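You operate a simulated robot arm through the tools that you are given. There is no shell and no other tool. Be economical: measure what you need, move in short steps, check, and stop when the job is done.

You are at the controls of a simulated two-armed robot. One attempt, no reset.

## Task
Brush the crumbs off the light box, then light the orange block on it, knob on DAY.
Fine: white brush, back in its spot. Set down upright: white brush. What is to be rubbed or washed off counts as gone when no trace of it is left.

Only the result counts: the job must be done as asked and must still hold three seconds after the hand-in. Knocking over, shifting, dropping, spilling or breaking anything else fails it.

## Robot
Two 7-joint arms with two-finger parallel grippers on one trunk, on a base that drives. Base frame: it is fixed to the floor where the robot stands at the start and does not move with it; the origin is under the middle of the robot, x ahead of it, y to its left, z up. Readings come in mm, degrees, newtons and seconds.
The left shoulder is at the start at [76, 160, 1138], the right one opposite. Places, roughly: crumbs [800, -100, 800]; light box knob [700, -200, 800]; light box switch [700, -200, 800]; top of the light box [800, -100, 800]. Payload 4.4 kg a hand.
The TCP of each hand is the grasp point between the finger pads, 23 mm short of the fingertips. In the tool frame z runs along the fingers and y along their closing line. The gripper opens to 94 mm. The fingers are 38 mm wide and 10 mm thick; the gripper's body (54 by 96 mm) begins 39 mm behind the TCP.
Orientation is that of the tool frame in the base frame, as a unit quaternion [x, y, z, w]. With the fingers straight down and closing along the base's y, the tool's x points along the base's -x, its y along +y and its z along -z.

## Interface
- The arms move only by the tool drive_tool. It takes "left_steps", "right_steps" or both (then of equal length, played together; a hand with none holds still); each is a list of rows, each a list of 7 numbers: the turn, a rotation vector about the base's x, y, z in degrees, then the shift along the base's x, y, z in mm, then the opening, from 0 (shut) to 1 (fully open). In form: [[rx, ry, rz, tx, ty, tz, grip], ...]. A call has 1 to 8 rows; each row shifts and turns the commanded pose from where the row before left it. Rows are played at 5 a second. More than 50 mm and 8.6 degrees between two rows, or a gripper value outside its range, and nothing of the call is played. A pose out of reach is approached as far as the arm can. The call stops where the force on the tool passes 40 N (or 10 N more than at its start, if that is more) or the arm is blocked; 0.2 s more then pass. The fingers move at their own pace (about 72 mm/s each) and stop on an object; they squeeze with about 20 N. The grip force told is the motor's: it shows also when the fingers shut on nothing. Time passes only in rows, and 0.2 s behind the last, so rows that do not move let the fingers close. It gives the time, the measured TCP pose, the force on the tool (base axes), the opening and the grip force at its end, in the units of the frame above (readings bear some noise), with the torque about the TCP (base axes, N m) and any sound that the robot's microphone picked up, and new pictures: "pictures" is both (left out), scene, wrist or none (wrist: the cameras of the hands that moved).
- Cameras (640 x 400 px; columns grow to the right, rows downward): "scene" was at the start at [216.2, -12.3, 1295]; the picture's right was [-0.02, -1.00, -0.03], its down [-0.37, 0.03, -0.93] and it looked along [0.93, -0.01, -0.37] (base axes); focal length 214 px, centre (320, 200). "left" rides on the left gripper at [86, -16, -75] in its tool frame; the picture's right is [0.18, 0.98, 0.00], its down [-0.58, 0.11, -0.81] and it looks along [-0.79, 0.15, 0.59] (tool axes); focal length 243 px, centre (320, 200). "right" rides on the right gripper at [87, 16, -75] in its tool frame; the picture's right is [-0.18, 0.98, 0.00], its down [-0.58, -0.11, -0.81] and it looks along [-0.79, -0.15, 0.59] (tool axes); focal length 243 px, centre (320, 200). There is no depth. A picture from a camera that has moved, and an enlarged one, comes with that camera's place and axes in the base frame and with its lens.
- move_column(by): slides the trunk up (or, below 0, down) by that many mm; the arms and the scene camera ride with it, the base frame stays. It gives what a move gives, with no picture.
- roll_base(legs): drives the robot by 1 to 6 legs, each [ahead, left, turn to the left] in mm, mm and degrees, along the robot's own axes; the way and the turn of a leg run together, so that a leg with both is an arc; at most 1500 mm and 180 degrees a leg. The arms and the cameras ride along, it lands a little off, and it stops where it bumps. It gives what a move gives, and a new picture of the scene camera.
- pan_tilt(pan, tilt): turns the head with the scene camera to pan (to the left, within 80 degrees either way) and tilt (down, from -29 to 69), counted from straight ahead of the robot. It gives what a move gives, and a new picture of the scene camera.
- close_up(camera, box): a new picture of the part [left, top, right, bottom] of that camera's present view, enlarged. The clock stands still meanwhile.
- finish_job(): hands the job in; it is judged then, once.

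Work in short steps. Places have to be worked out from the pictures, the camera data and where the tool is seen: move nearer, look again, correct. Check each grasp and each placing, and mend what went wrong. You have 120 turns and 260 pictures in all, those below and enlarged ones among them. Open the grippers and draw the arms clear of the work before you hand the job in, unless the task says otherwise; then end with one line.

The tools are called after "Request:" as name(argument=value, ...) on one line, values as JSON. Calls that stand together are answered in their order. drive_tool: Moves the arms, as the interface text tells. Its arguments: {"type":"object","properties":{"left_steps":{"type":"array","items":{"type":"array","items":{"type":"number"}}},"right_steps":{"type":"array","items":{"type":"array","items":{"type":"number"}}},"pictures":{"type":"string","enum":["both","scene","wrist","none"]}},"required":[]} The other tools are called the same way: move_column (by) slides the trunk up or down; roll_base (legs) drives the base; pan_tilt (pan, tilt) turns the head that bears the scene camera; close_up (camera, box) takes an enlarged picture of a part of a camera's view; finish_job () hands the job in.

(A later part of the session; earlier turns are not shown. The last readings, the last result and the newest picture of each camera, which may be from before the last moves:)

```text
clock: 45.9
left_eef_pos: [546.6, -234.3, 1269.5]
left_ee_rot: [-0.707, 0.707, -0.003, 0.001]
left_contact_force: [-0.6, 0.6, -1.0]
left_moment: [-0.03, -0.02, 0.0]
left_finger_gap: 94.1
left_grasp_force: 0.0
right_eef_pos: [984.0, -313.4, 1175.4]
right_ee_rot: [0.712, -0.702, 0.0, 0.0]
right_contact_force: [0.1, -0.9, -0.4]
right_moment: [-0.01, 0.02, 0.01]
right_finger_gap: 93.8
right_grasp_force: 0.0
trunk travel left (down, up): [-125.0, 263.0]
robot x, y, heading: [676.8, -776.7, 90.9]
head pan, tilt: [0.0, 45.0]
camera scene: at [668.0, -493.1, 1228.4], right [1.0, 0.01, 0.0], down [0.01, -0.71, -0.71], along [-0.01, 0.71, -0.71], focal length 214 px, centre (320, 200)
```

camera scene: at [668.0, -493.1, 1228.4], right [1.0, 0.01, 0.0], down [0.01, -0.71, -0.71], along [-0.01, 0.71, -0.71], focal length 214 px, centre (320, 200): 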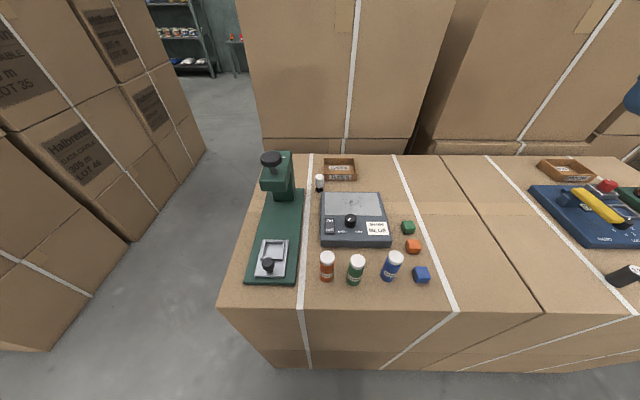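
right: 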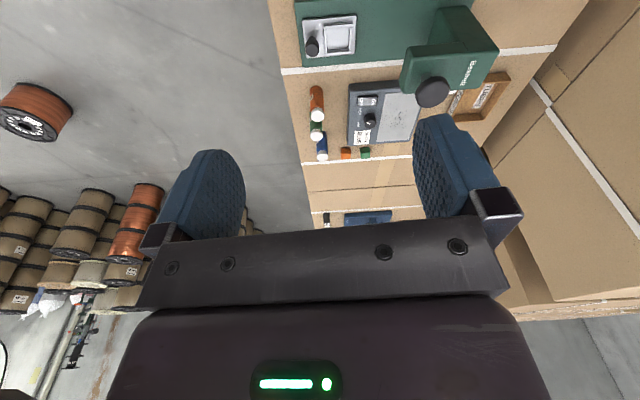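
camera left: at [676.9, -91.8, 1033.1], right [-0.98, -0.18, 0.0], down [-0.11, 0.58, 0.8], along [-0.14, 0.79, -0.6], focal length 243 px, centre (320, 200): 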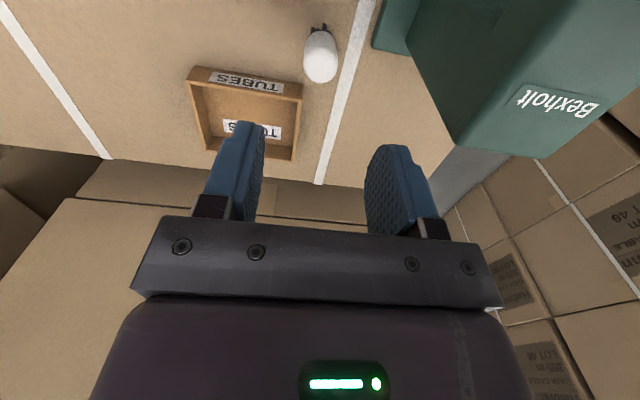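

Base shifted well. Now I bring the right hand (already pointing down, closing along x) toward above the brush.

Request:
drive_tool(right_steps=[[0, 0, -0.1, -27, 26, -14, 0.6], [0, 0, -0.1, -27, 26, -14, 0.6], [0, 0, -0.1, -27, 26, -14, 0.6], [0, 0, -0.1, -27, 26, -14, 0.6], [0, 0, -0.1, -27, 26, -14, 0.6], [0, 0, -0.1, -27, 26, -14, 0.6], [0, 0, -0.1, -27, 26, -14, 0.6], [0, 0, -0.1, -27, 26, -14, 0.6]], pictures="none")

Request:
drive_tool(right_steps=[[0, 0, 0, -27, 26, -20, 0.6], [0, 0, 0, -27, 26, -20, 0.6], [0, 0, 0, -27, 26, -20, 0.6], [0, 0, 0, -26, 26, -20, 0.6]])

```text
clock: 47.6
left_eef_pos: [545.6, -232.6, 1267.5]
left_ee_rot: [-0.706, 0.708, -0.003, 0.0]
left_contact_force: [0.2, 1.0, 0.1]
left_moment: [-0.01, 0.01, 0.0]
left_finger_gap: 94.0
left_grasp_force: 0.2
right_eef_pos: [766.9, -103.8, 1061.6]
right_ee_rot: [-0.707, 0.707, 0.001, 0.0]
right_contact_force: [-0.1, 0.4, -0.2]
right_moment: [-0.01, -0.04, -0.02]
right_finger_gap: 56.2
right_grasp_force: 0.0
trunk travel left (down, up): [-125.0, 263.0]
robot x, y, heading: [673.2, -781.1, 90.9]
head pan, tilt: [0.0, 45.0]
```

```text
clock: 48.6
left_eef_pos: [546.6, -233.0, 1267.9]
left_ee_rot: [-0.706, 0.708, -0.003, 0.001]
left_contact_force: [0.3, 0.2, 0.4]
left_moment: [0.0, 0.0, -0.02]
left_finger_gap: 93.7
left_grasp_force: 0.0
right_eef_pos: [659.8, -1.5, 984.7]
right_ee_rot: [0.708, -0.707, 0.0, -0.001]
right_contact_force: [0.3, -0.1, -0.3]
right_moment: [-0.02, -0.02, -0.02]
right_finger_gap: 56.5
right_grasp_force: 0.1
trunk travel left (down, up): [-125.0, 263.0]
robot x, y, heading: [672.3, -776.3, 90.9]
head pan, tilt: [0.0, 45.0]
camera scene: at [667.8, -492.5, 1228.1], right [1.0, 0.01, 0.0], down [0.01, -0.71, -0.71], along [-0.01, 0.71, -0.71], focal length 214 px, centre (320, 200)
camera right: at [643.1, -88.9, 1058.3], right [-0.98, 0.18, 0.0], down [0.11, 0.58, 0.81], along [0.15, 0.79, -0.59], focal length 243 px, centre (320, 200)
```

scene: 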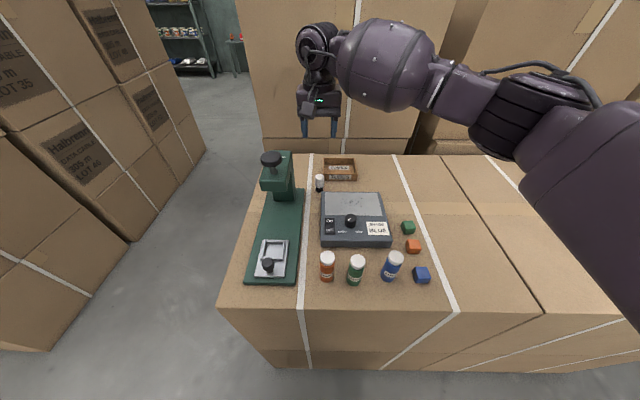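
right: 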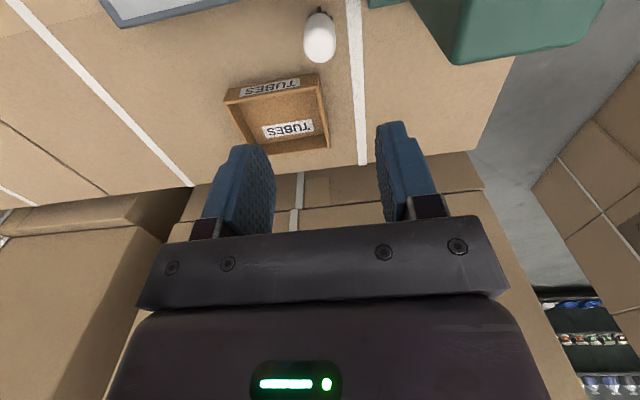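

The brush lies right beneath (≈ [660, -1]). I descend to z ≈ 860 and check.

Request:
drive_tool(right_steps=[[0, 0, 0, 0, 0, -42, 0.6], [0, 0, 0, 0, 0, -42, 0.6], [0, 0, 0, 0, 0, -40, 0.6]])

Request:
close_up(camera="scene", box=[272, 140, 368, 200])

```text
clock: 49.5
left_eef_pos: [547.0, -233.2, 1268.6]
left_ee_rot: [-0.706, 0.708, -0.003, 0.001]
left_contact_force: [-0.1, 0.8, -0.6]
left_moment: [-0.03, 0.0, -0.02]
left_finger_gap: 93.8
left_grasp_force: 0.1
right_eef_pos: [660.1, -0.5, 858.1]
right_ee_rot: [-0.707, 0.707, 0.0, 0.0]
right_contact_force: [0.1, 0.1, -1.4]
right_moment: [-0.03, -0.03, 0.05]
right_finger_gap: 56.5
right_grasp_force: 0.0
trunk travel left (down, up): [-125.0, 263.0]
robot x, y, heading: [674.2, -775.4, 90.9]
head pan, tilt: [0.0, 45.0]
camera scene: at [668.3, -492.3, 1228.0], right [1.0, 0.01, 0.0], down [0.01, -0.71, -0.71], along [-0.01, 0.71, -0.71], focal length 214 px, centre (320, 200)
camera right: at [643.1, -87.5, 933.3], right [-0.98, 0.18, 0.0], down [0.11, 0.58, 0.81], along [0.15, 0.79, -0.59], focal length 243 px, centre (320, 200)
```

scene: 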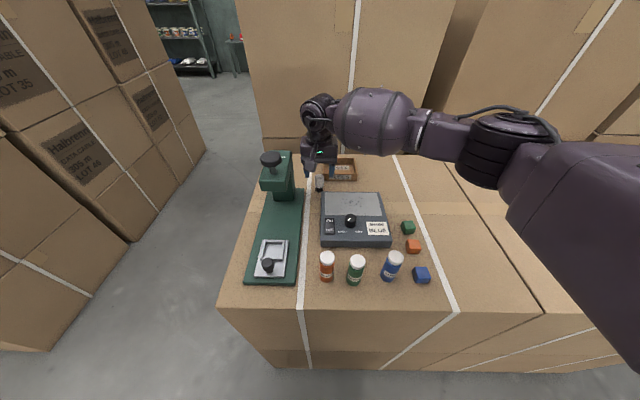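
right: 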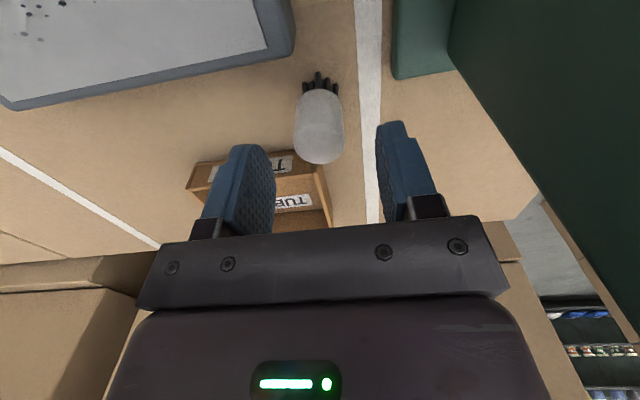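

```text
6.67 times, centred on (320, 170) of scene
camera zoom: at [668.3, -492.3, 1228.0], right [1.0, 0.01, 0.0], down [0.01, -0.71, -0.71], along [-0.01, 0.71, -0.71], focal length 1430 px, centre (320, 400)
```

zoom: 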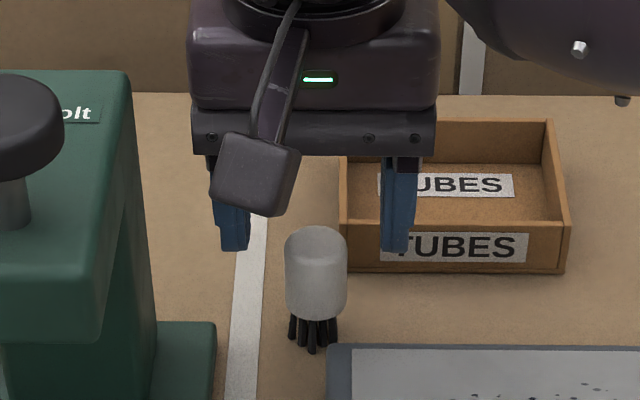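

Fingers are centred on the brush. I descend 40 mm and close gently.

Request:
drive_tool(right_steps=[[0, 0, 0, 0, 0, -20, 0.6], [0, 0, 0, 0, 0, -20, 0.6], [0, 0, 0, 0, 0, 0, 0.6], [0, 0, 0, 0, 0, 0, 0.15], [0, 0, 0, 0, 0, 0, 0.15], [0, 0, 0, 0, 0, 0, 0.15]])

Request:
close_up(camera="scene", box=[272, 140, 368, 200])

```text
clock: 50.9
left_eef_pos: [546.8, -233.8, 1269.1]
left_ee_rot: [-0.707, 0.708, -0.002, 0.001]
left_contact_force: [0.0, 0.3, 0.2]
left_moment: [-0.01, -0.01, 0.01]
left_finger_gap: 94.1
left_grasp_force: 0.1
right_eef_pos: [660.5, -2.7, 820.4]
right_ee_rot: [0.707, -0.707, -0.002, -0.001]
right_contact_force: [0.0, 0.4, 2.4]
right_moment: [0.0, 0.06, -0.03]
right_finger_gap: 27.1
right_grasp_force: 20.0
trunk travel left (down, up): [-125.0, 263.0]
robot x, y, heading: [672.4, -776.3, 90.9]
head pan, tilt: [0.0, 45.0]
camera scene: at [668.4, -493.3, 1228.5], right [1.0, 0.01, 0.0], down [0.01, -0.71, -0.71], along [-0.01, 0.71, -0.71], focal length 214 px, centre (320, 200)
camera right: at [644.5, -88.8, 895.2], right [-0.98, 0.18, 0.0], down [0.11, 0.58, 0.81], along [0.15, 0.79, -0.59], focal length 243 px, centre (320, 200)
```

scene: 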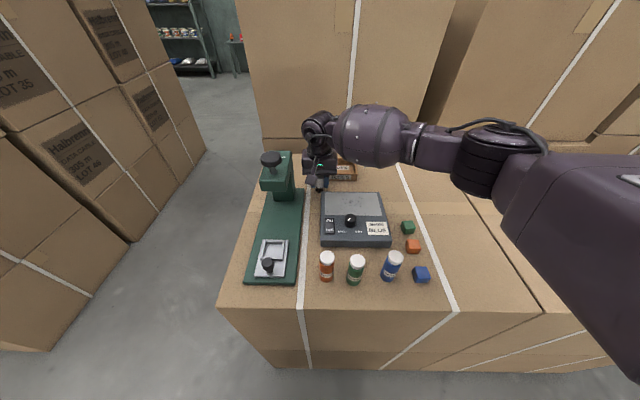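
right: 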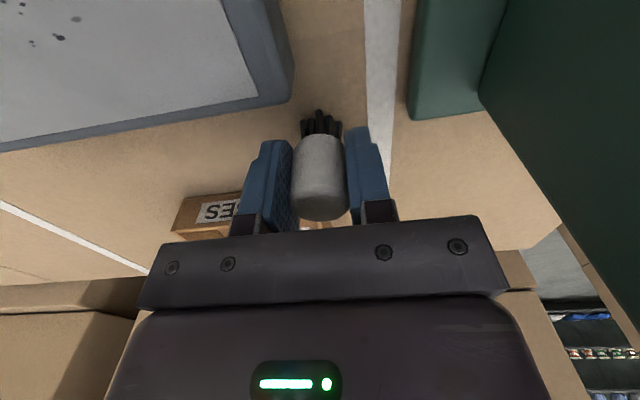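

```text
6.67 times, centred on (320, 170) of scene
camera zoom: at [668.4, -493.3, 1228.5], right [1.0, 0.01, 0.0], down [0.01, -0.71, -0.71], along [-0.01, 0.71, -0.71], focal length 1430 px, centre (320, 400)
```

zoom: 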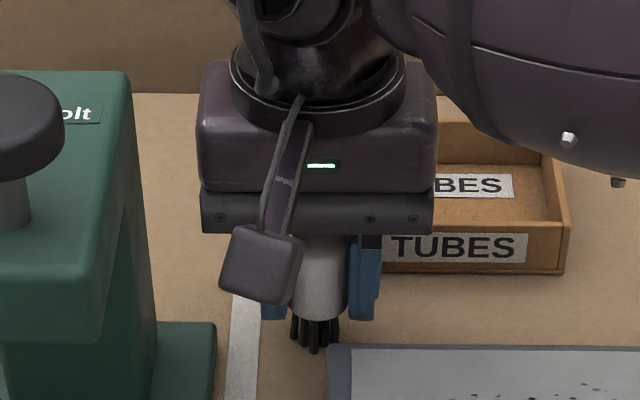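

The brush is held (gap 27 mm); grasp pose [660.4, -1, 819.5] is its return spot. I lift it and carry it over the left part of the panel.

Request:
drive_tool(right_steps=[[0, 0, 0, 0, 0, 35, 0.15], [0, 0, 0, 0, 0, 35, 0.15], [0, 0, 0, 20, -30, 0, 0.15], [0, 0, 0, 20, -30, 0, 0.15], [0, 0, 0, 0, 0, -15, 0.15]])

Request:
close_up(camera="scene", box=[288, 160, 400, 230])

```text
clock: 52.0
left_eef_pos: [547.2, -233.9, 1269.4]
left_ee_rot: [-0.706, 0.708, -0.003, 0.001]
left_contact_force: [-0.4, 0.5, 0.0]
left_moment: [-0.03, 0.02, 0.02]
left_finger_gap: 94.1
left_grasp_force: 0.0
right_eef_pos: [701.6, -61.2, 874.8]
right_ee_rot: [0.708, -0.707, 0.0, 0.0]
right_contact_force: [0.4, 1.1, -0.4]
right_moment: [-0.01, 0.0, -0.03]
right_finger_gap: 26.8
right_grasp_force: 19.9
trunk travel left (down, up): [-125.0, 263.0]
robot x, y, heading: [670.3, -780.0, 90.7]
head pan, tilt: [0.0, 45.0]
camera scene: at [668.2, -492.1, 1227.9], right [1.0, 0.01, 0.0], down [0.01, -0.71, -0.71], along [-0.01, 0.71, -0.71], focal length 214 px, centre (320, 200)
camera right: at [685.1, -147.6, 948.7], right [-0.98, 0.18, 0.0], down [0.11, 0.58, 0.81], along [0.15, 0.79, -0.59], focal length 243 px, centre (320, 200)
```

scene: 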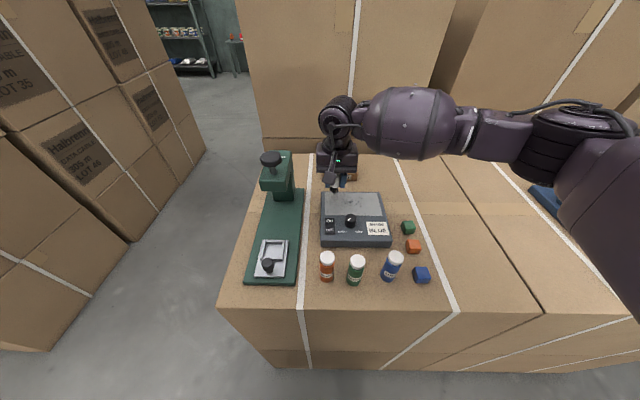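
right: 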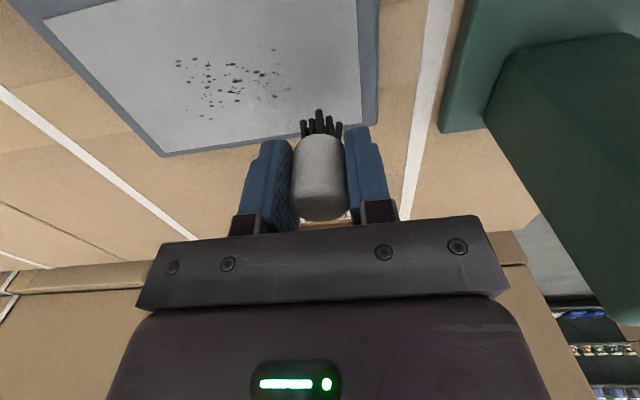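

```text
5.71 times, centred on (344, 195) of scene
camera zoom: at [668.2, -492.1, 1227.9], right [1.0, 0.01, 0.0], down [0.01, -0.71, -0.71], along [-0.01, 0.71, -0.71], focal length 1226 px, centre (183, 229)
```

zoom: 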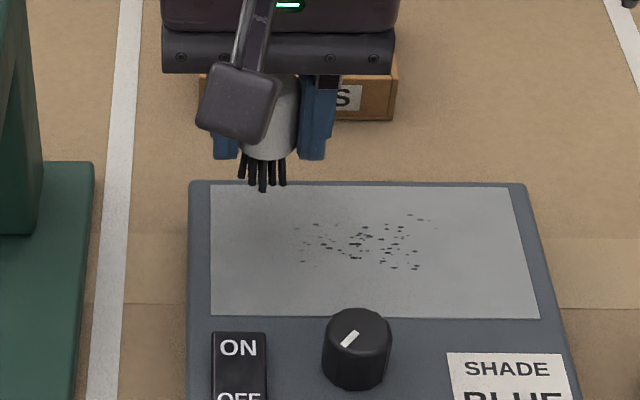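

Crumbs span x 714–784, y −97…−56. I lower the brush slowly beside them until the bristles touch.

Request:
drive_tool(right_steps=[[0, 0, 0, 0, 0, -8, 0.15], [0, 0, 0, 0, 0, -6, 0.15], [0, 0, 0, 0, 0, -4, 0.15]], pictures="none")

Request:
close_up(camera="scene", box=[312, 170, 392, 220])

```text
clock: 52.9
left_eef_pos: [547.5, -234.2, 1269.0]
left_ee_rot: [-0.707, 0.708, -0.003, 0.0]
left_contact_force: [0.5, -0.4, 0.0]
left_moment: [0.02, -0.02, 0.0]
left_finger_gap: 94.1
left_grasp_force: 0.0
right_eef_pos: [701.3, -59.9, 857.7]
right_ee_rot: [-0.707, 0.708, 0.0, 0.0]
right_contact_force: [0.8, 0.1, -0.8]
right_moment: [-0.01, -0.02, 0.02]
right_finger_gap: 26.9
right_grasp_force: 20.1
trunk travel left (down, up): [-125.0, 263.0]
robot x, y, heading: [672.7, -777.4, 90.8]
head pan, tilt: [0.0, 45.0]
```

```text
8.00 times, centred on (352, 195) of scene
camera zoom: at [668.5, -493.1, 1228.4], right [1.0, 0.01, 0.0], down [0.01, -0.71, -0.71], along [-0.01, 0.71, -0.71], focal length 1716 px, centre (64, 240)
```

zoom: 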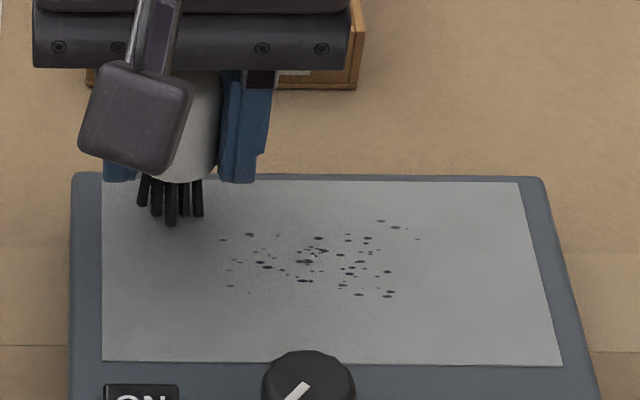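

No contact yet at z 857.7. I lower further in 2 mm steps.

Request:
drive_tool(right_steps=[[0, 0, 0, 0, 0, -2, 0.15], [0, 0, 0, 0, 0, -2, 0.15], [0, 0, 0, 0, 0, 0, 0.15]], pictures="none")

Request:
drive_tool(right_steps=[[0, 0, 0, 0, 0, -2, 0.15], [0, 0, 0, 0, 0, 0, 0.15]], pictures="none")

Request:
close_up(camera="scene", box=[312, 170, 392, 220])

```text
clock: 53.6
left_eef_pos: [548.0, -233.1, 1269.8]
left_ee_rot: [-0.706, 0.708, -0.002, 0.002]
left_contact_force: [0.9, 0.6, 0.0]
left_moment: [-0.02, 0.02, 0.01]
left_finger_gap: 93.9
left_grasp_force: 0.0
right_eef_pos: [701.3, -61.7, 852.3]
right_ee_rot: [0.707, -0.707, -0.001, -0.001]
right_contact_force: [-0.1, -0.7, -0.3]
right_moment: [0.03, -0.02, 0.02]
right_finger_gap: 27.1
right_grasp_force: 19.5
trunk travel left (down, up): [-125.0, 263.0]
robot x, y, heading: [670.4, -780.0, 90.8]
head pan, tilt: [0.0, 45.0]
```

```text
clock: 54.2
left_eef_pos: [546.4, -234.1, 1270.9]
left_ee_rot: [-0.707, 0.707, -0.002, 0.002]
left_contact_force: [-0.1, -0.2, 0.5]
left_moment: [0.0, -0.01, -0.01]
left_finger_gap: 94.2
left_grasp_force: 0.1
right_eef_pos: [701.6, -61.6, 851.3]
right_ee_rot: [0.707, -0.707, -0.001, -0.002]
right_contact_force: [0.2, 1.3, 4.4]
right_moment: [0.06, 0.0, 0.01]
right_finger_gap: 26.6
right_grasp_force: 19.7
trunk travel left (down, up): [-125.0, 263.0]
robot x, y, heading: [670.6, -777.0, 91.0]
head pan, tilt: [0.0, 45.0]
```

```text
8.00 times, centred on (352, 195) of scene
camera zoom: at [668.5, -493.5, 1228.6], right [1.0, 0.01, 0.0], down [0.01, -0.71, -0.71], along [-0.01, 0.71, -0.71], focal length 1716 px, centre (64, 240)
```

zoom: 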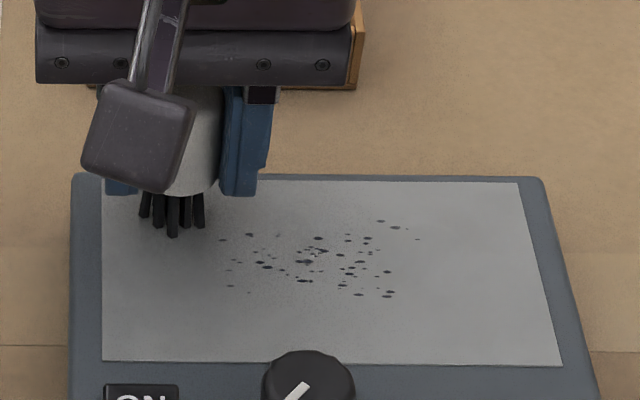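

Contact at z ≈ 851.5 with about 4 N. I make a first sweep to the right and check the effect.

Request:
drive_tool(right_steps=[[0, 0, 0, 20, 0, 0, 0.15], [0, 0, 0, 20, 0, 0, 0.15], [0, 0, 0, 20, 0, 0, 0.15], [0, 0, 0, 20, 0, 0, 0.15], [0, 0, 0, 18, 0, 0, 0.15]], pictures="none")

Request:
close_up(camera="scene", box=[312, 170, 392, 220])

```text
clock: 55.5
left_eef_pos: [547.4, -234.2, 1269.9]
left_ee_rot: [-0.706, 0.708, -0.002, 0.001]
left_contact_force: [0.3, 0.1, -0.2]
left_moment: [-0.01, 0.03, -0.04]
left_finger_gap: 94.1
left_grasp_force: 0.1
right_eef_pos: [800.3, -60.4, 850.9]
right_ee_rot: [-0.707, 0.707, 0.001, 0.001]
right_contact_force: [0.1, 0.8, 6.2]
right_moment: [0.01, 0.0, 0.01]
right_finger_gap: 26.6
right_grasp_force: 19.9
trunk travel left (down, up): [-125.0, 263.0]
robot x, y, heading: [671.2, -776.0, 90.9]
head pan, tilt: [0.0, 45.0]
```

```text
8.00 times, centred on (352, 195) of scene
camera zoom: at [668.5, -493.7, 1228.6], right [1.0, 0.01, 0.0], down [0.01, -0.71, -0.71], along [-0.01, 0.71, -0.71], focal length 1716 px, centre (64, 240)
```

zoom: 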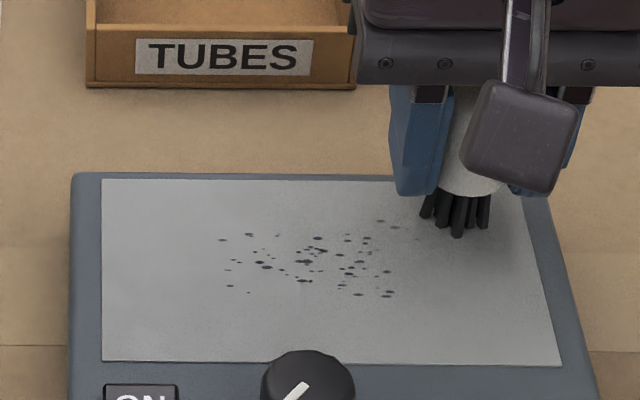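

Only a slight fading on the right edge; the row was too far back. I move nearer (y −74) and sweep left, then back at y −86.

Request:
drive_tool(right_steps=[[0, 0, 0, 0, -14, 0, 0.15], [0, 0, 0, -20, 0, 0, 0.15], [0, 0, 0, -20, 0, 0, 0.15], [0, 0, 0, -20, 0, 0, 0.15], [0, 0, 0, -20, 0, 0, 0.15], [0, 0, 0, -20, 0, 0, 0.15]], pictures="none")

Request:
close_up(camera="scene", box=[312, 170, 392, 220])

```text
clock: 56.9
left_eef_pos: [546.9, -234.7, 1268.6]
left_ee_rot: [-0.707, 0.708, -0.002, 0.0]
left_contact_force: [0.4, 0.2, 0.4]
left_moment: [-0.03, 0.0, -0.01]
left_finger_gap: 94.0
left_grasp_force: 0.0
right_eef_pos: [697.7, -74.7, 851.1]
right_ee_rot: [-0.707, 0.707, 0.001, 0.001]
right_contact_force: [-0.4, 0.4, 7.2]
right_moment: [-0.03, 0.02, -0.01]
right_finger_gap: 27.0
right_grasp_force: 19.8
trunk travel left (down, up): [-125.0, 263.0]
robot x, y, heading: [671.6, -781.3, 91.0]
head pan, tilt: [0.0, 45.0]
```

```text
8.00 times, centred on (352, 195) of scene
camera zoom: at [668.2, -493.9, 1228.6], right [1.0, 0.01, 0.0], down [0.01, -0.71, -0.71], along [-0.01, 0.71, -0.71], focal length 1716 px, centre (64, 240)
```

zoom: 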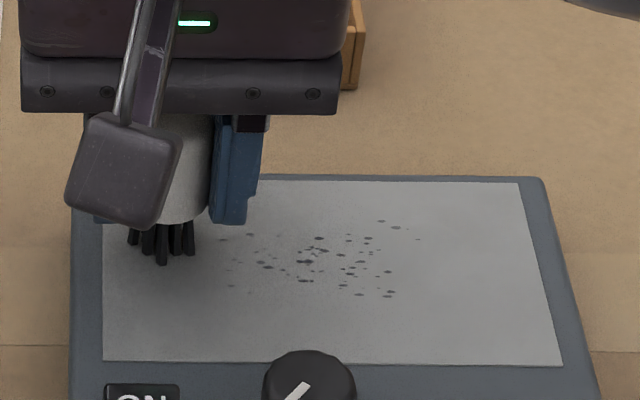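

All crumbs faded evenly, so repeated strokes work. I stroke back and forth at y ≈ −77 more.

Request:
drive_tool(right_steps=[[0, 0, 0, 33, -2, 0, 0.15], [0, 0, 0, 33, 0, 0, 0.15], [0, 0, 0, 33, 0, 0, 0.15], [0, 0, 0, 0, -3, 0, 0.15], [0, 0, 0, -33, 0, 0, 0.15], [0, 0, 0, -33, 0, 0, 0.15], [0, 0, 0, -33, 0, 0, 0.15]], pictures="none")

Request:
close_up(camera="scene", box=[312, 170, 392, 220])

```text
clock: 58.5
left_eef_pos: [546.4, -235.8, 1269.6]
left_ee_rot: [-0.707, 0.708, -0.003, 0.001]
left_contact_force: [-0.5, 0.3, 0.4]
left_moment: [-0.01, 0.01, 0.02]
left_finger_gap: 94.1
left_grasp_force: 0.2
right_eef_pos: [698.8, -81.0, 851.9]
right_ee_rot: [0.708, -0.706, -0.001, -0.001]
right_contact_force: [0.3, 0.5, 12.0]
right_moment: [0.03, 0.03, 0.0]
right_finger_gap: 27.0
right_grasp_force: 20.1
trunk travel left (down, up): [-125.0, 263.0]
robot x, y, heading: [671.3, -777.7, 90.6]
head pan, tilt: [0.0, 45.0]
```

```text
8.00 times, centred on (352, 195) of scene
camera zoom: at [667.9, -494.4, 1228.8], right [1.0, 0.01, 0.0], down [0.01, -0.71, -0.71], along [-0.01, 0.71, -0.71], focal length 1716 px, centre (64, 240)
```

zoom: 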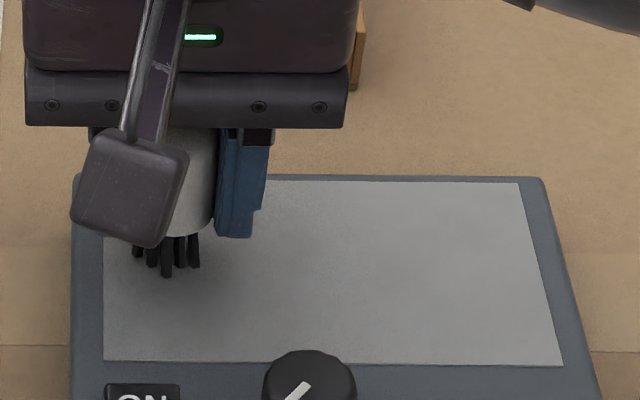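

The crumbs look gone. For certainty I do one more light back-and-forth, then lift off.

Request:
drive_tool(right_steps=[[0, 0, 0, 33, 3, 1, 0.15], [0, 0, 0, 33, 3, 0, 0.15], [0, 0, 0, 33, 0, 0, 0.15], [0, 0, 0, -33, 0, 0, 0.15], [0, 0, 0, -33, 0, 0, 0.15], [0, 0, 0, -33, 0, 0, 0.15], [0, 0, 0, 0, 0, 20, 0.15], [0, 0, 0, -20, 30, 25, 0.15]], pictures="none")

Request:
close_up(camera="scene", box=[312, 160, 408, 220])

Request:
close_up(camera="right", box=[0, 0, 400, 250])

```text
clock: 60.2
left_eef_pos: [545.7, -234.5, 1269.4]
left_ee_rot: [-0.706, 0.708, -0.004, 0.001]
left_contact_force: [0.0, 0.2, -0.5]
left_moment: [0.0, -0.04, -0.01]
left_finger_gap: 94.2
left_grasp_force: 0.1
right_eef_pos: [677.4, -42.1, 898.0]
right_ee_rot: [0.708, -0.706, 0.0, 0.0]
right_contact_force: [-0.6, 0.4, 0.3]
right_moment: [0.02, 0.0, 0.01]
right_finger_gap: 26.9
right_grasp_force: 20.1
trunk travel left (down, up): [-125.0, 263.0]
robot x, y, heading: [670.9, -774.7, 90.6]
head pan, tilt: [0.0, 45.0]
```

```text
6.67 times, centred on (360, 190) of scene
camera zoom: at [667.1, -493.0, 1228.3], right [1.0, 0.02, 0.0], down [0.01, -0.71, -0.71], along [-0.01, 0.71, -0.71], focal length 1430 px, centre (53, 267)
```

zoom: 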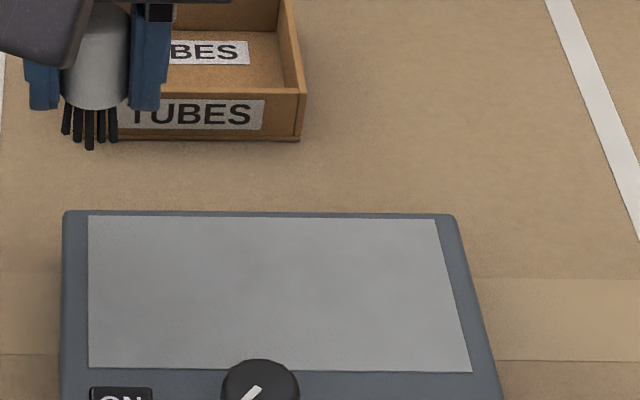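

```text
1.60 times, centred on (200, 125) of right
camera zoom: at [660.8, -129.5, 971.7], right [-0.98, 0.18, 0.0], down [0.11, 0.58, 0.81], along [0.15, 0.79, -0.59], focal length 388 px, centre (512, 320)
```

zoom: 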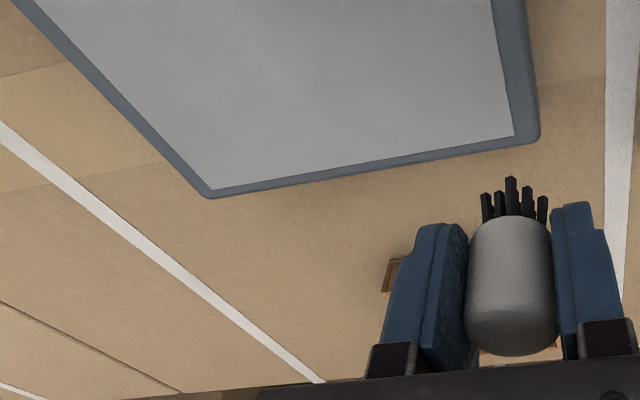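

Panel is spotless. I take the brush back over its spot and lower to just above the table.

Request:
drive_tool(right_steps=[[0, 0, 0, -8, 20, 0, 0.15], [0, 0, 0, -9, 20.6, 0, 0.15], [0, 0, 0, 0, 0, -35, 0.15], [0, 0, 0, 0, 0, -30, 0.15], [0, 0, 0, 0, 0, -6, 0.15], [0, 0, 0, 0, 0, 0, 0.15]])

Request:
close_up(camera="scene", box=[272, 140, 368, 200])

```text
clock: 61.6
left_eef_pos: [546.8, -234.1, 1269.5]
left_ee_rot: [-0.707, 0.708, -0.003, 0.0]
left_contact_force: [-0.1, 0.1, -0.3]
left_moment: [0.0, 0.0, -0.01]
left_finger_gap: 94.0
left_grasp_force: 0.1
right_eef_pos: [662.3, -3.8, 827.1]
right_ee_rot: [0.707, -0.707, -0.001, 0.0]
right_contact_force: [-0.7, 0.3, -0.9]
right_moment: [0.01, -0.01, -0.03]
right_finger_gap: 26.8
right_grasp_force: 19.6
trunk travel left (down, up): [-125.0, 263.0]
robot x, y, heading: [677.1, -775.4, 90.9]
head pan, tilt: [0.0, 45.0]
camera scene: at [668.5, -493.0, 1228.4], right [1.0, 0.01, 0.0], down [0.01, -0.71, -0.71], along [-0.01, 0.71, -0.71], focal length 214 px, centre (320, 200)
camera right: at [645.7, -90.4, 900.7], right [-0.98, 0.18, 0.0], down [0.11, 0.58, 0.81], along [0.15, 0.79, -0.59], focal length 243 px, centre (320, 200)
```

scene: 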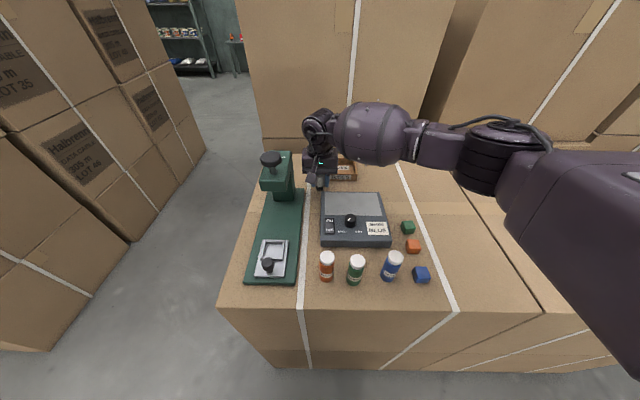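
right: 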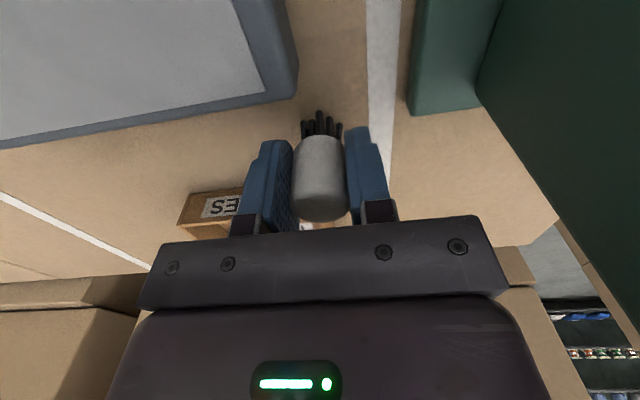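

```text
6.67 times, centred on (320, 170) of scene
camera zoom: at [668.5, -493.0, 1228.4], right [1.0, 0.01, 0.0], down [0.01, -0.71, -0.71], along [-0.01, 0.71, -0.71], focal length 1430 px, centre (320, 400)
```

zoom: 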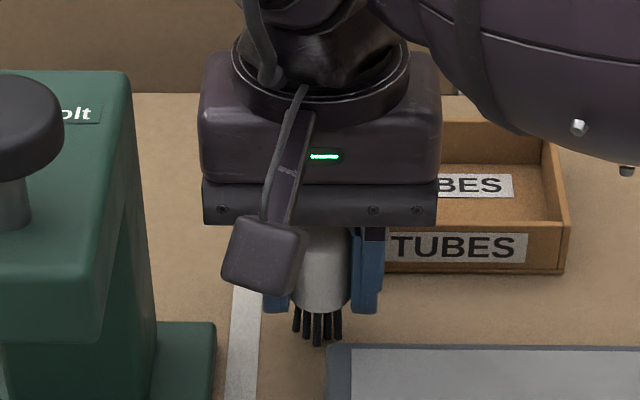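

Still free at z 827, about 1.5 mm off. I correct and lower gently to contact near z 820.

Request:
drive_tool(right_steps=[[0, 0, 0, -1.5, 1.5, -3, 0.15], [0, 0, 0, 0, 0, -3, 0.15], [0, 0, 0, 0, 0, 0, 0.15]], pictures="none")

```text
clock: 62.5
left_eef_pos: [546.9, -235.4, 1269.4]
left_ee_rot: [-0.706, 0.708, -0.003, 0.002]
left_contact_force: [-0.1, 0.2, 0.4]
left_moment: [-0.02, 0.01, -0.02]
left_finger_gap: 94.2
left_grasp_force: 0.1
right_eef_pos: [661.3, -2.0, 820.7]
right_ee_rot: [0.708, -0.706, -0.002, -0.001]
right_contact_force: [-1.1, 0.8, 3.1]
right_moment: [0.0, 0.04, -0.02]
right_finger_gap: 26.9
right_grasp_force: 20.1
trunk travel left (down, up): [-125.0, 263.0]
robot x, y, heading: [675.3, -776.9, 91.0]
head pan, tilt: [0.0, 45.0]
```

Contact of about 3 N at z 820.7, the same as at the pick. I open the fingers and lift straight up.

Request:
drive_tool(right_steps=[[0, 0, 0, 0, 0, 0, 0.35], [0, 0, 0, 0, 0, 0, 0.6], [0, 0, 0, 0, 0, 0, 0.6], [0, 0, 0, 0, 0, 30, 0.6], [0, 0, 0, 0, 0, 40, 0.6], [0, 0, 0, 0, 0, 40, 0.6]], pictures="wrist")

Request:
close_up(camera="scene", box=[272, 140, 368, 200])

```text
clock: 63.9
left_eef_pos: [546.8, -236.3, 1270.2]
left_ee_rot: [-0.706, 0.708, -0.003, 0.001]
left_contact_force: [0.1, 0.2, 0.1]
left_moment: [0.05, -0.01, 0.0]
left_finger_gap: 93.8
left_grasp_force: 0.1
right_eef_pos: [662.1, -1.6, 931.4]
right_ee_rot: [-0.707, 0.707, 0.001, 0.001]
right_contact_force: [0.4, -0.6, 0.3]
right_moment: [-0.01, -0.01, 0.02]
right_finger_gap: 56.5
right_grasp_force: 0.1
trunk travel left (down, up): [-125.0, 263.0]
robot x, y, heading: [674.8, -780.5, 90.9]
head pan, tilt: [0.0, 45.0]
camera right: at [644.3, -88.4, 1005.9], right [-0.98, 0.18, 0.0], down [0.11, 0.58, 0.81], along [0.15, 0.79, -0.59], focal length 243 px, centre (320, 200)
```

right: 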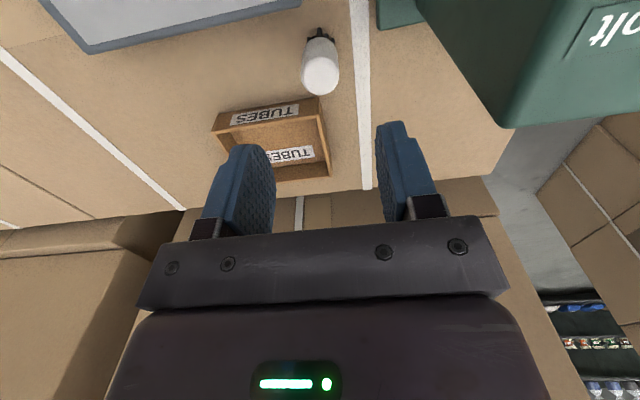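

```text
6.67 times, centred on (320, 170) of scene
camera zoom: at [668.5, -494.2, 1228.8], right [1.0, 0.01, 0.0], down [0.01, -0.71, -0.71], along [-0.01, 0.71, -0.71], focal length 1430 px, centre (320, 400)
```

zoom: 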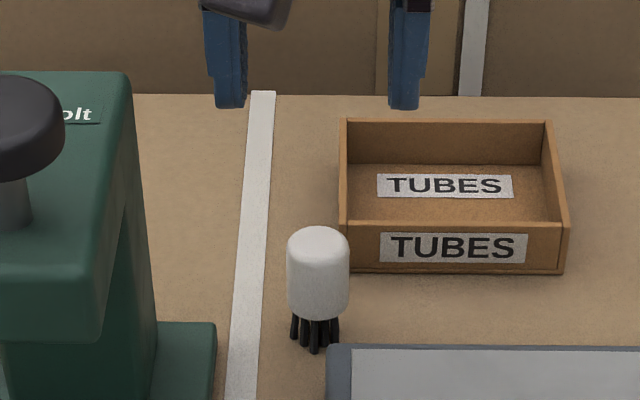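

The brush stands upright at its original spot (within ~1 mm). Now I carry the open right hand over to the orange block.

Request:
drive_tool(right_steps=[[0, 0, 0, 28, -25, 0, 0.6], [0, 0, 0, 28, -25, 0, 0.6], [0, 0, 0, 28, -25, 0, 0.6], [0, 0, 0, 28, -25, 0, 0.6], [0, 0, 0, 28, -25, 0, 0.6], [0, 0, 0, 28, -25, 0, 0.6], [0, 0, 0, 27, -25, 0, 0.6], [0, 0, 0, 27, -25, 0, 0.6]])

Request:
close_up(camera="scene", box=[368, 170, 496, 250])

```text
clock: 65.7
left_eef_pos: [546.7, -235.7, 1269.9]
left_ee_rot: [-0.707, 0.707, -0.003, 0.001]
left_contact_force: [0.7, -0.4, -0.2]
left_moment: [-0.01, 0.01, -0.01]
left_finger_gap: 93.7
left_grasp_force: 0.1
right_eef_pos: [883.9, -201.2, 930.2]
right_ee_rot: [-0.707, 0.707, 0.002, 0.002]
right_contact_force: [-1.2, 0.0, -0.1]
right_moment: [-0.01, 0.02, -0.05]
right_finger_gap: 56.0
right_grasp_force: 0.1
trunk travel left (down, up): [-125.0, 263.0]
robot x, y, heading: [672.5, -780.5, 90.8]
head pan, tilt: [0.0, 45.0]
camera scene: at [669.0, -493.9, 1228.7], right [1.0, 0.01, 0.0], down [0.01, -0.71, -0.71], along [-0.01, 0.71, -0.71], focal length 214 px, centre (320, 200)
camera right: at [867.5, -287.4, 1004.3], right [-0.98, 0.18, 0.0], down [0.11, 0.58, 0.81], along [0.15, 0.79, -0.59], focal length 243 px, centre (320, 200)
```

scene: 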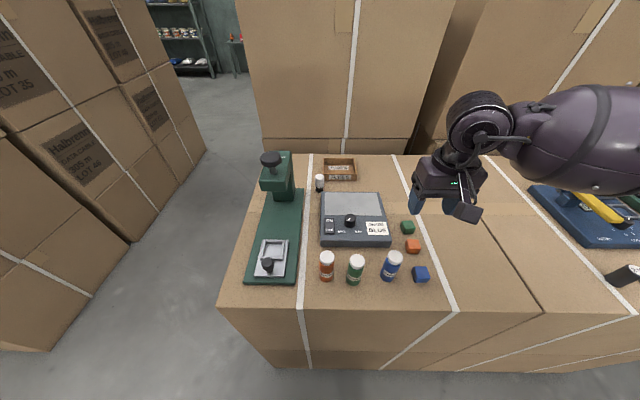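
right: 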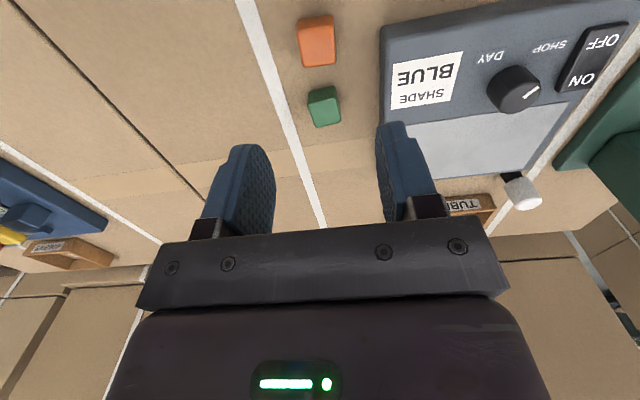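

```text
5.00 times, centred on (432, 210) of scene
camera zoom: at [669.0, -493.9, 1228.7], right [1.0, 0.01, 0.0], down [0.01, -0.71, -0.71], along [-0.01, 0.71, -0.71], focal length 1072 px, centre (-240, 150)
```

zoom: 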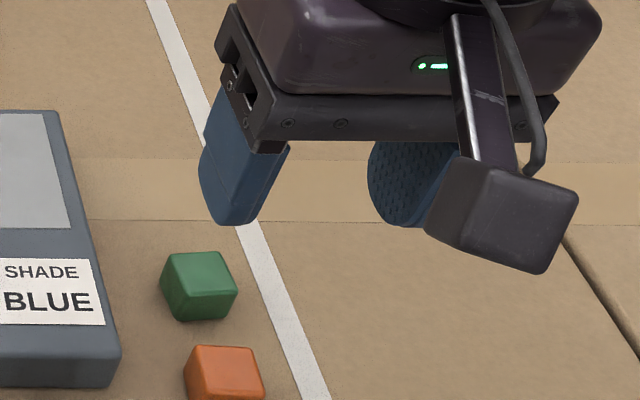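

I enlarge the wrist view to place the orange block exactly.

Request:
close_up(camera="right", box=[240, 0, 400, 100])

```text
4.00 times, centred on (320, 50) of right
camera zoom: at [867.5, -287.4, 1004.3], right [-0.98, 0.18, 0.0], down [0.11, 0.58, 0.81], along [0.15, 0.79, -0.59], focal length 970 px, centre (320, 800)
```

zoom: 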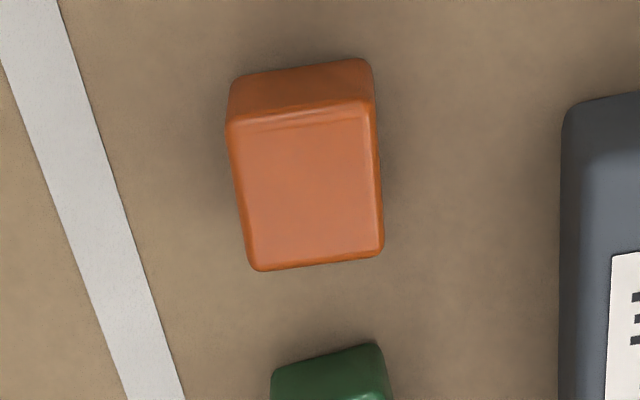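

Block centre ≈ [884, −208], side ≈ 26 mm, nearly square to the hand. I move over it and descend, leaving the fingertips a few mm above the table.

Request:
drive_tool(right_steps=[[0, 0, 0, 0, -7, -20, 0.6], [0, 0, 0, 0, 0, -40, 0.6], [0, 0, 0, 0, 0, -35, 0.6], [0, 0, 0, 0, 0, 0, 0.6]], pictures="wrist")

Request:
close_up(camera="scene", box=[368, 200, 496, 280])

```text
clock: 66.7
left_eef_pos: [546.1, -234.8, 1268.5]
left_ee_rot: [-0.706, 0.708, -0.002, 0.001]
left_contact_force: [0.4, 0.3, 0.3]
left_moment: [0.01, -0.05, 0.01]
left_finger_gap: 93.9
left_grasp_force: 0.0
right_eef_pos: [882.9, -211.0, 836.4]
right_ee_rot: [0.708, -0.706, -0.001, -0.001]
right_contact_force: [0.2, 0.2, 0.6]
right_moment: [0.0, 0.01, -0.01]
right_finger_gap: 56.4
right_grasp_force: 0.0
trunk travel left (down, up): [-125.0, 263.0]
robot x, y, heading: [672.6, -780.7, 91.1]
head pan, tilt: [0.0, 45.0]
camera right: at [866.3, -297.4, 910.5], right [-0.98, 0.18, 0.0], down [0.11, 0.58, 0.81], along [0.15, 0.79, -0.59], focal length 243 px, centre (320, 200)
```

right: 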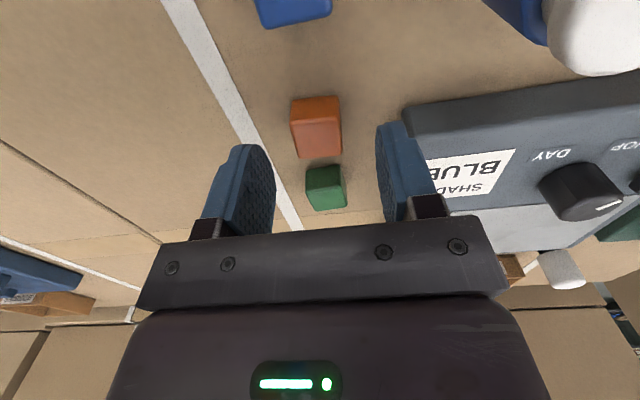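

```text
5.00 times, centred on (432, 240) of scene
camera zoom: at [668.4, -493.5, 1228.6], right [1.0, 0.01, 0.0], down [0.01, -0.71, -0.71], along [-0.01, 0.71, -0.71], focal length 1072 px, centre (-240, 0)
```

zoom: 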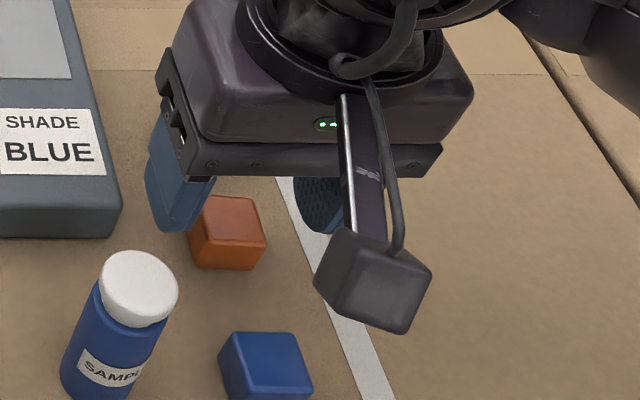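

The block is a bit farther than I thought (≈ −205); I correct y by +4, descend to z ≈ 800 and close.

Request:
drive_tool(right_steps=[[0, 0, 0, 1, 4, -15, 0.6], [0, 0, 0, 0, 0, -20, 0.6], [0, 0, 0, 0, 0, 0, 0.6], [0, 0, 0, 0, 0, 0, 0.1], [0, 0, 0, 0, 0, 0, 0.1], [0, 0, 0, 0, 0, 0, 0.1]], pictures="wrist")

Request:
close_up(camera="right", box=[200, 60, 440, 210])

```text
clock: 68.0
left_eef_pos: [547.3, -236.1, 1270.4]
left_ee_rot: [-0.707, 0.708, -0.002, 0.002]
left_contact_force: [-0.2, 0.6, 0.6]
left_moment: [-0.04, 0.03, 0.01]
left_finger_gap: 93.8
left_grasp_force: 0.0
right_eef_pos: [883.7, -207.1, 803.3]
right_ee_rot: [0.708, -0.706, -0.003, -0.003]
right_contact_force: [2.3, 5.0, 28.2]
right_moment: [-0.38, -0.07, 0.18]
right_finger_gap: 27.1
right_grasp_force: 20.0
trunk travel left (down, up): [-125.0, 263.0]
robot x, y, heading: [670.5, -782.1, 90.9]
head pan, tilt: [0.0, 45.0]
camera right: at [867.0, -293.1, 876.7], right [-0.98, 0.18, 0.0], down [0.11, 0.58, 0.81], along [0.15, 0.8, -0.59], focal length 243 px, centre (320, 200)
```

right: 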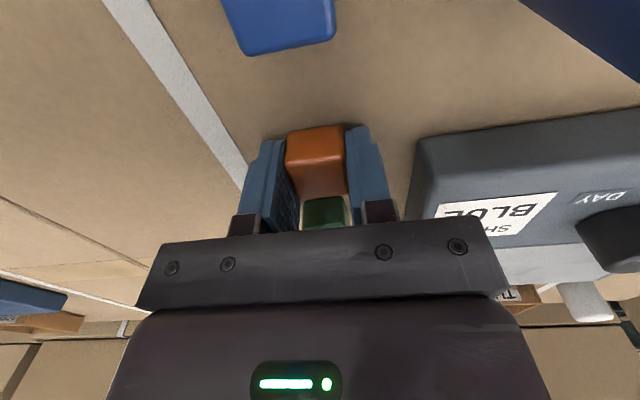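

```text
2.67 times, centred on (320, 135) of right
camera zoom: at [867.0, -293.1, 876.7], right [-0.98, 0.18, 0.0], down [0.11, 0.58, 0.81], along [0.15, 0.8, -0.59], focal length 647 px, centre (320, 373)
```

zoom: 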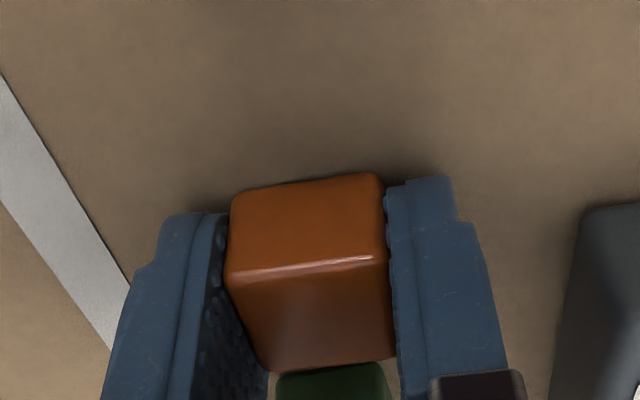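

Block is gripped (gap 27 mm); the 28 N upward shows the fingertips are touching the table, so I lift straight up.

Request:
drive_tool(right_steps=[[0, 0, 0, 0, 0, 10, 0.1], [0, 0, 0, 0, 0, 30, 0.1], [0, 0, 0, 0, 0, 40, 0.1], [0, 0, 0, 0, 0, 0, 0.1]])

Request:
close_up(camera="right", box=[200, 60, 440, 210])

Request:
close_up(camera="scene", box=[304, 180, 496, 300])

```text
clock: 69.0
left_eef_pos: [546.1, -234.5, 1268.3]
left_ee_rot: [-0.707, 0.707, -0.003, 0.001]
left_contact_force: [-0.2, -0.2, -0.2]
left_moment: [-0.03, 0.01, 0.0]
left_finger_gap: 93.9
left_grasp_force: 0.0
right_eef_pos: [885.1, -205.8, 880.8]
right_ee_rot: [0.708, -0.706, 0.0, 0.0]
right_contact_force: [-0.4, -0.1, 0.9]
right_moment: [-0.01, 0.03, 0.02]
right_finger_gap: 27.2
right_grasp_force: 20.0
trunk travel left (down, up): [-125.0, 263.0]
robot x, y, heading: [673.2, -778.1, 90.9]
head pan, tilt: [0.0, 45.0]
camera scene: at [668.6, -492.7, 1228.1], right [1.0, 0.01, 0.0], down [0.01, -0.71, -0.71], along [-0.01, 0.71, -0.71], focal length 214 px, centre (320, 200)
camera right: at [867.7, -292.1, 954.8], right [-0.98, 0.18, 0.0], down [0.11, 0.58, 0.81], along [0.15, 0.79, -0.59], focal length 243 px, centre (320, 200)
```

scene: 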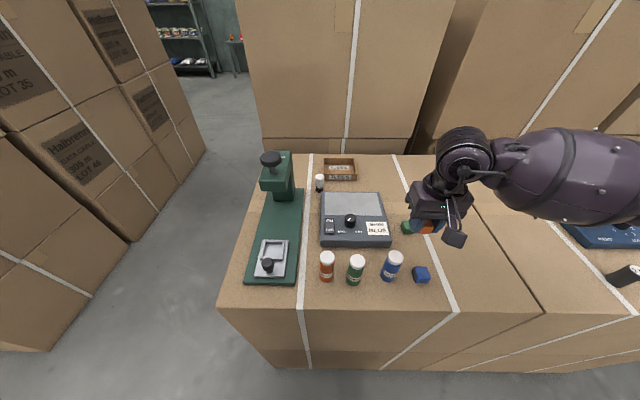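
right: 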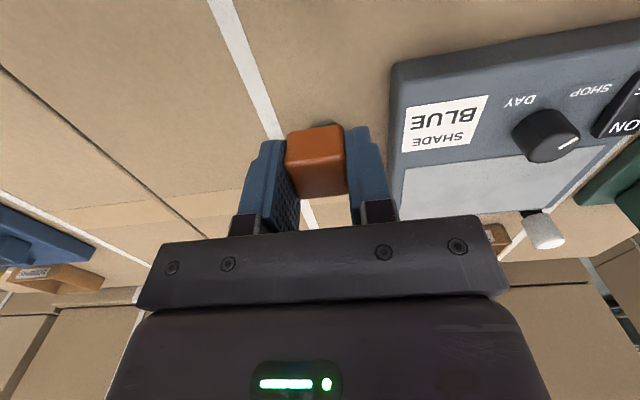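

```text
2.67 times, centred on (320, 135) of right
camera zoom: at [867.7, -292.1, 954.8], right [-0.98, 0.18, 0.0], down [0.11, 0.58, 0.81], along [0.15, 0.79, -0.59], focal length 647 px, centre (320, 373)
```

zoom: 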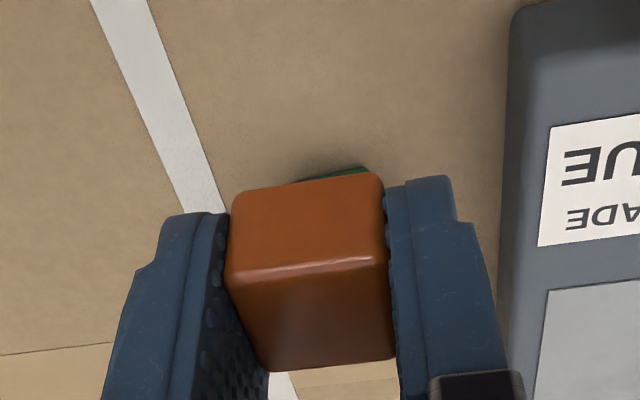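

```text
3.33 times, centred on (400, 240) of scene
camera zoom: at [668.6, -492.7, 1228.1], right [1.0, 0.01, 0.0], down [0.01, -0.71, -0.71], along [-0.01, 0.71, -0.71], focal length 715 px, centre (53, 67)
```

zoom: 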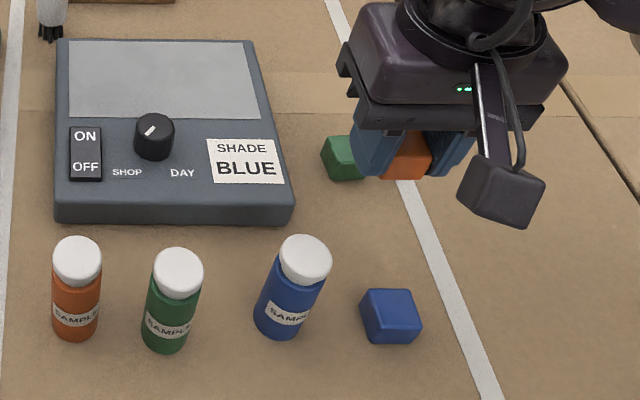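

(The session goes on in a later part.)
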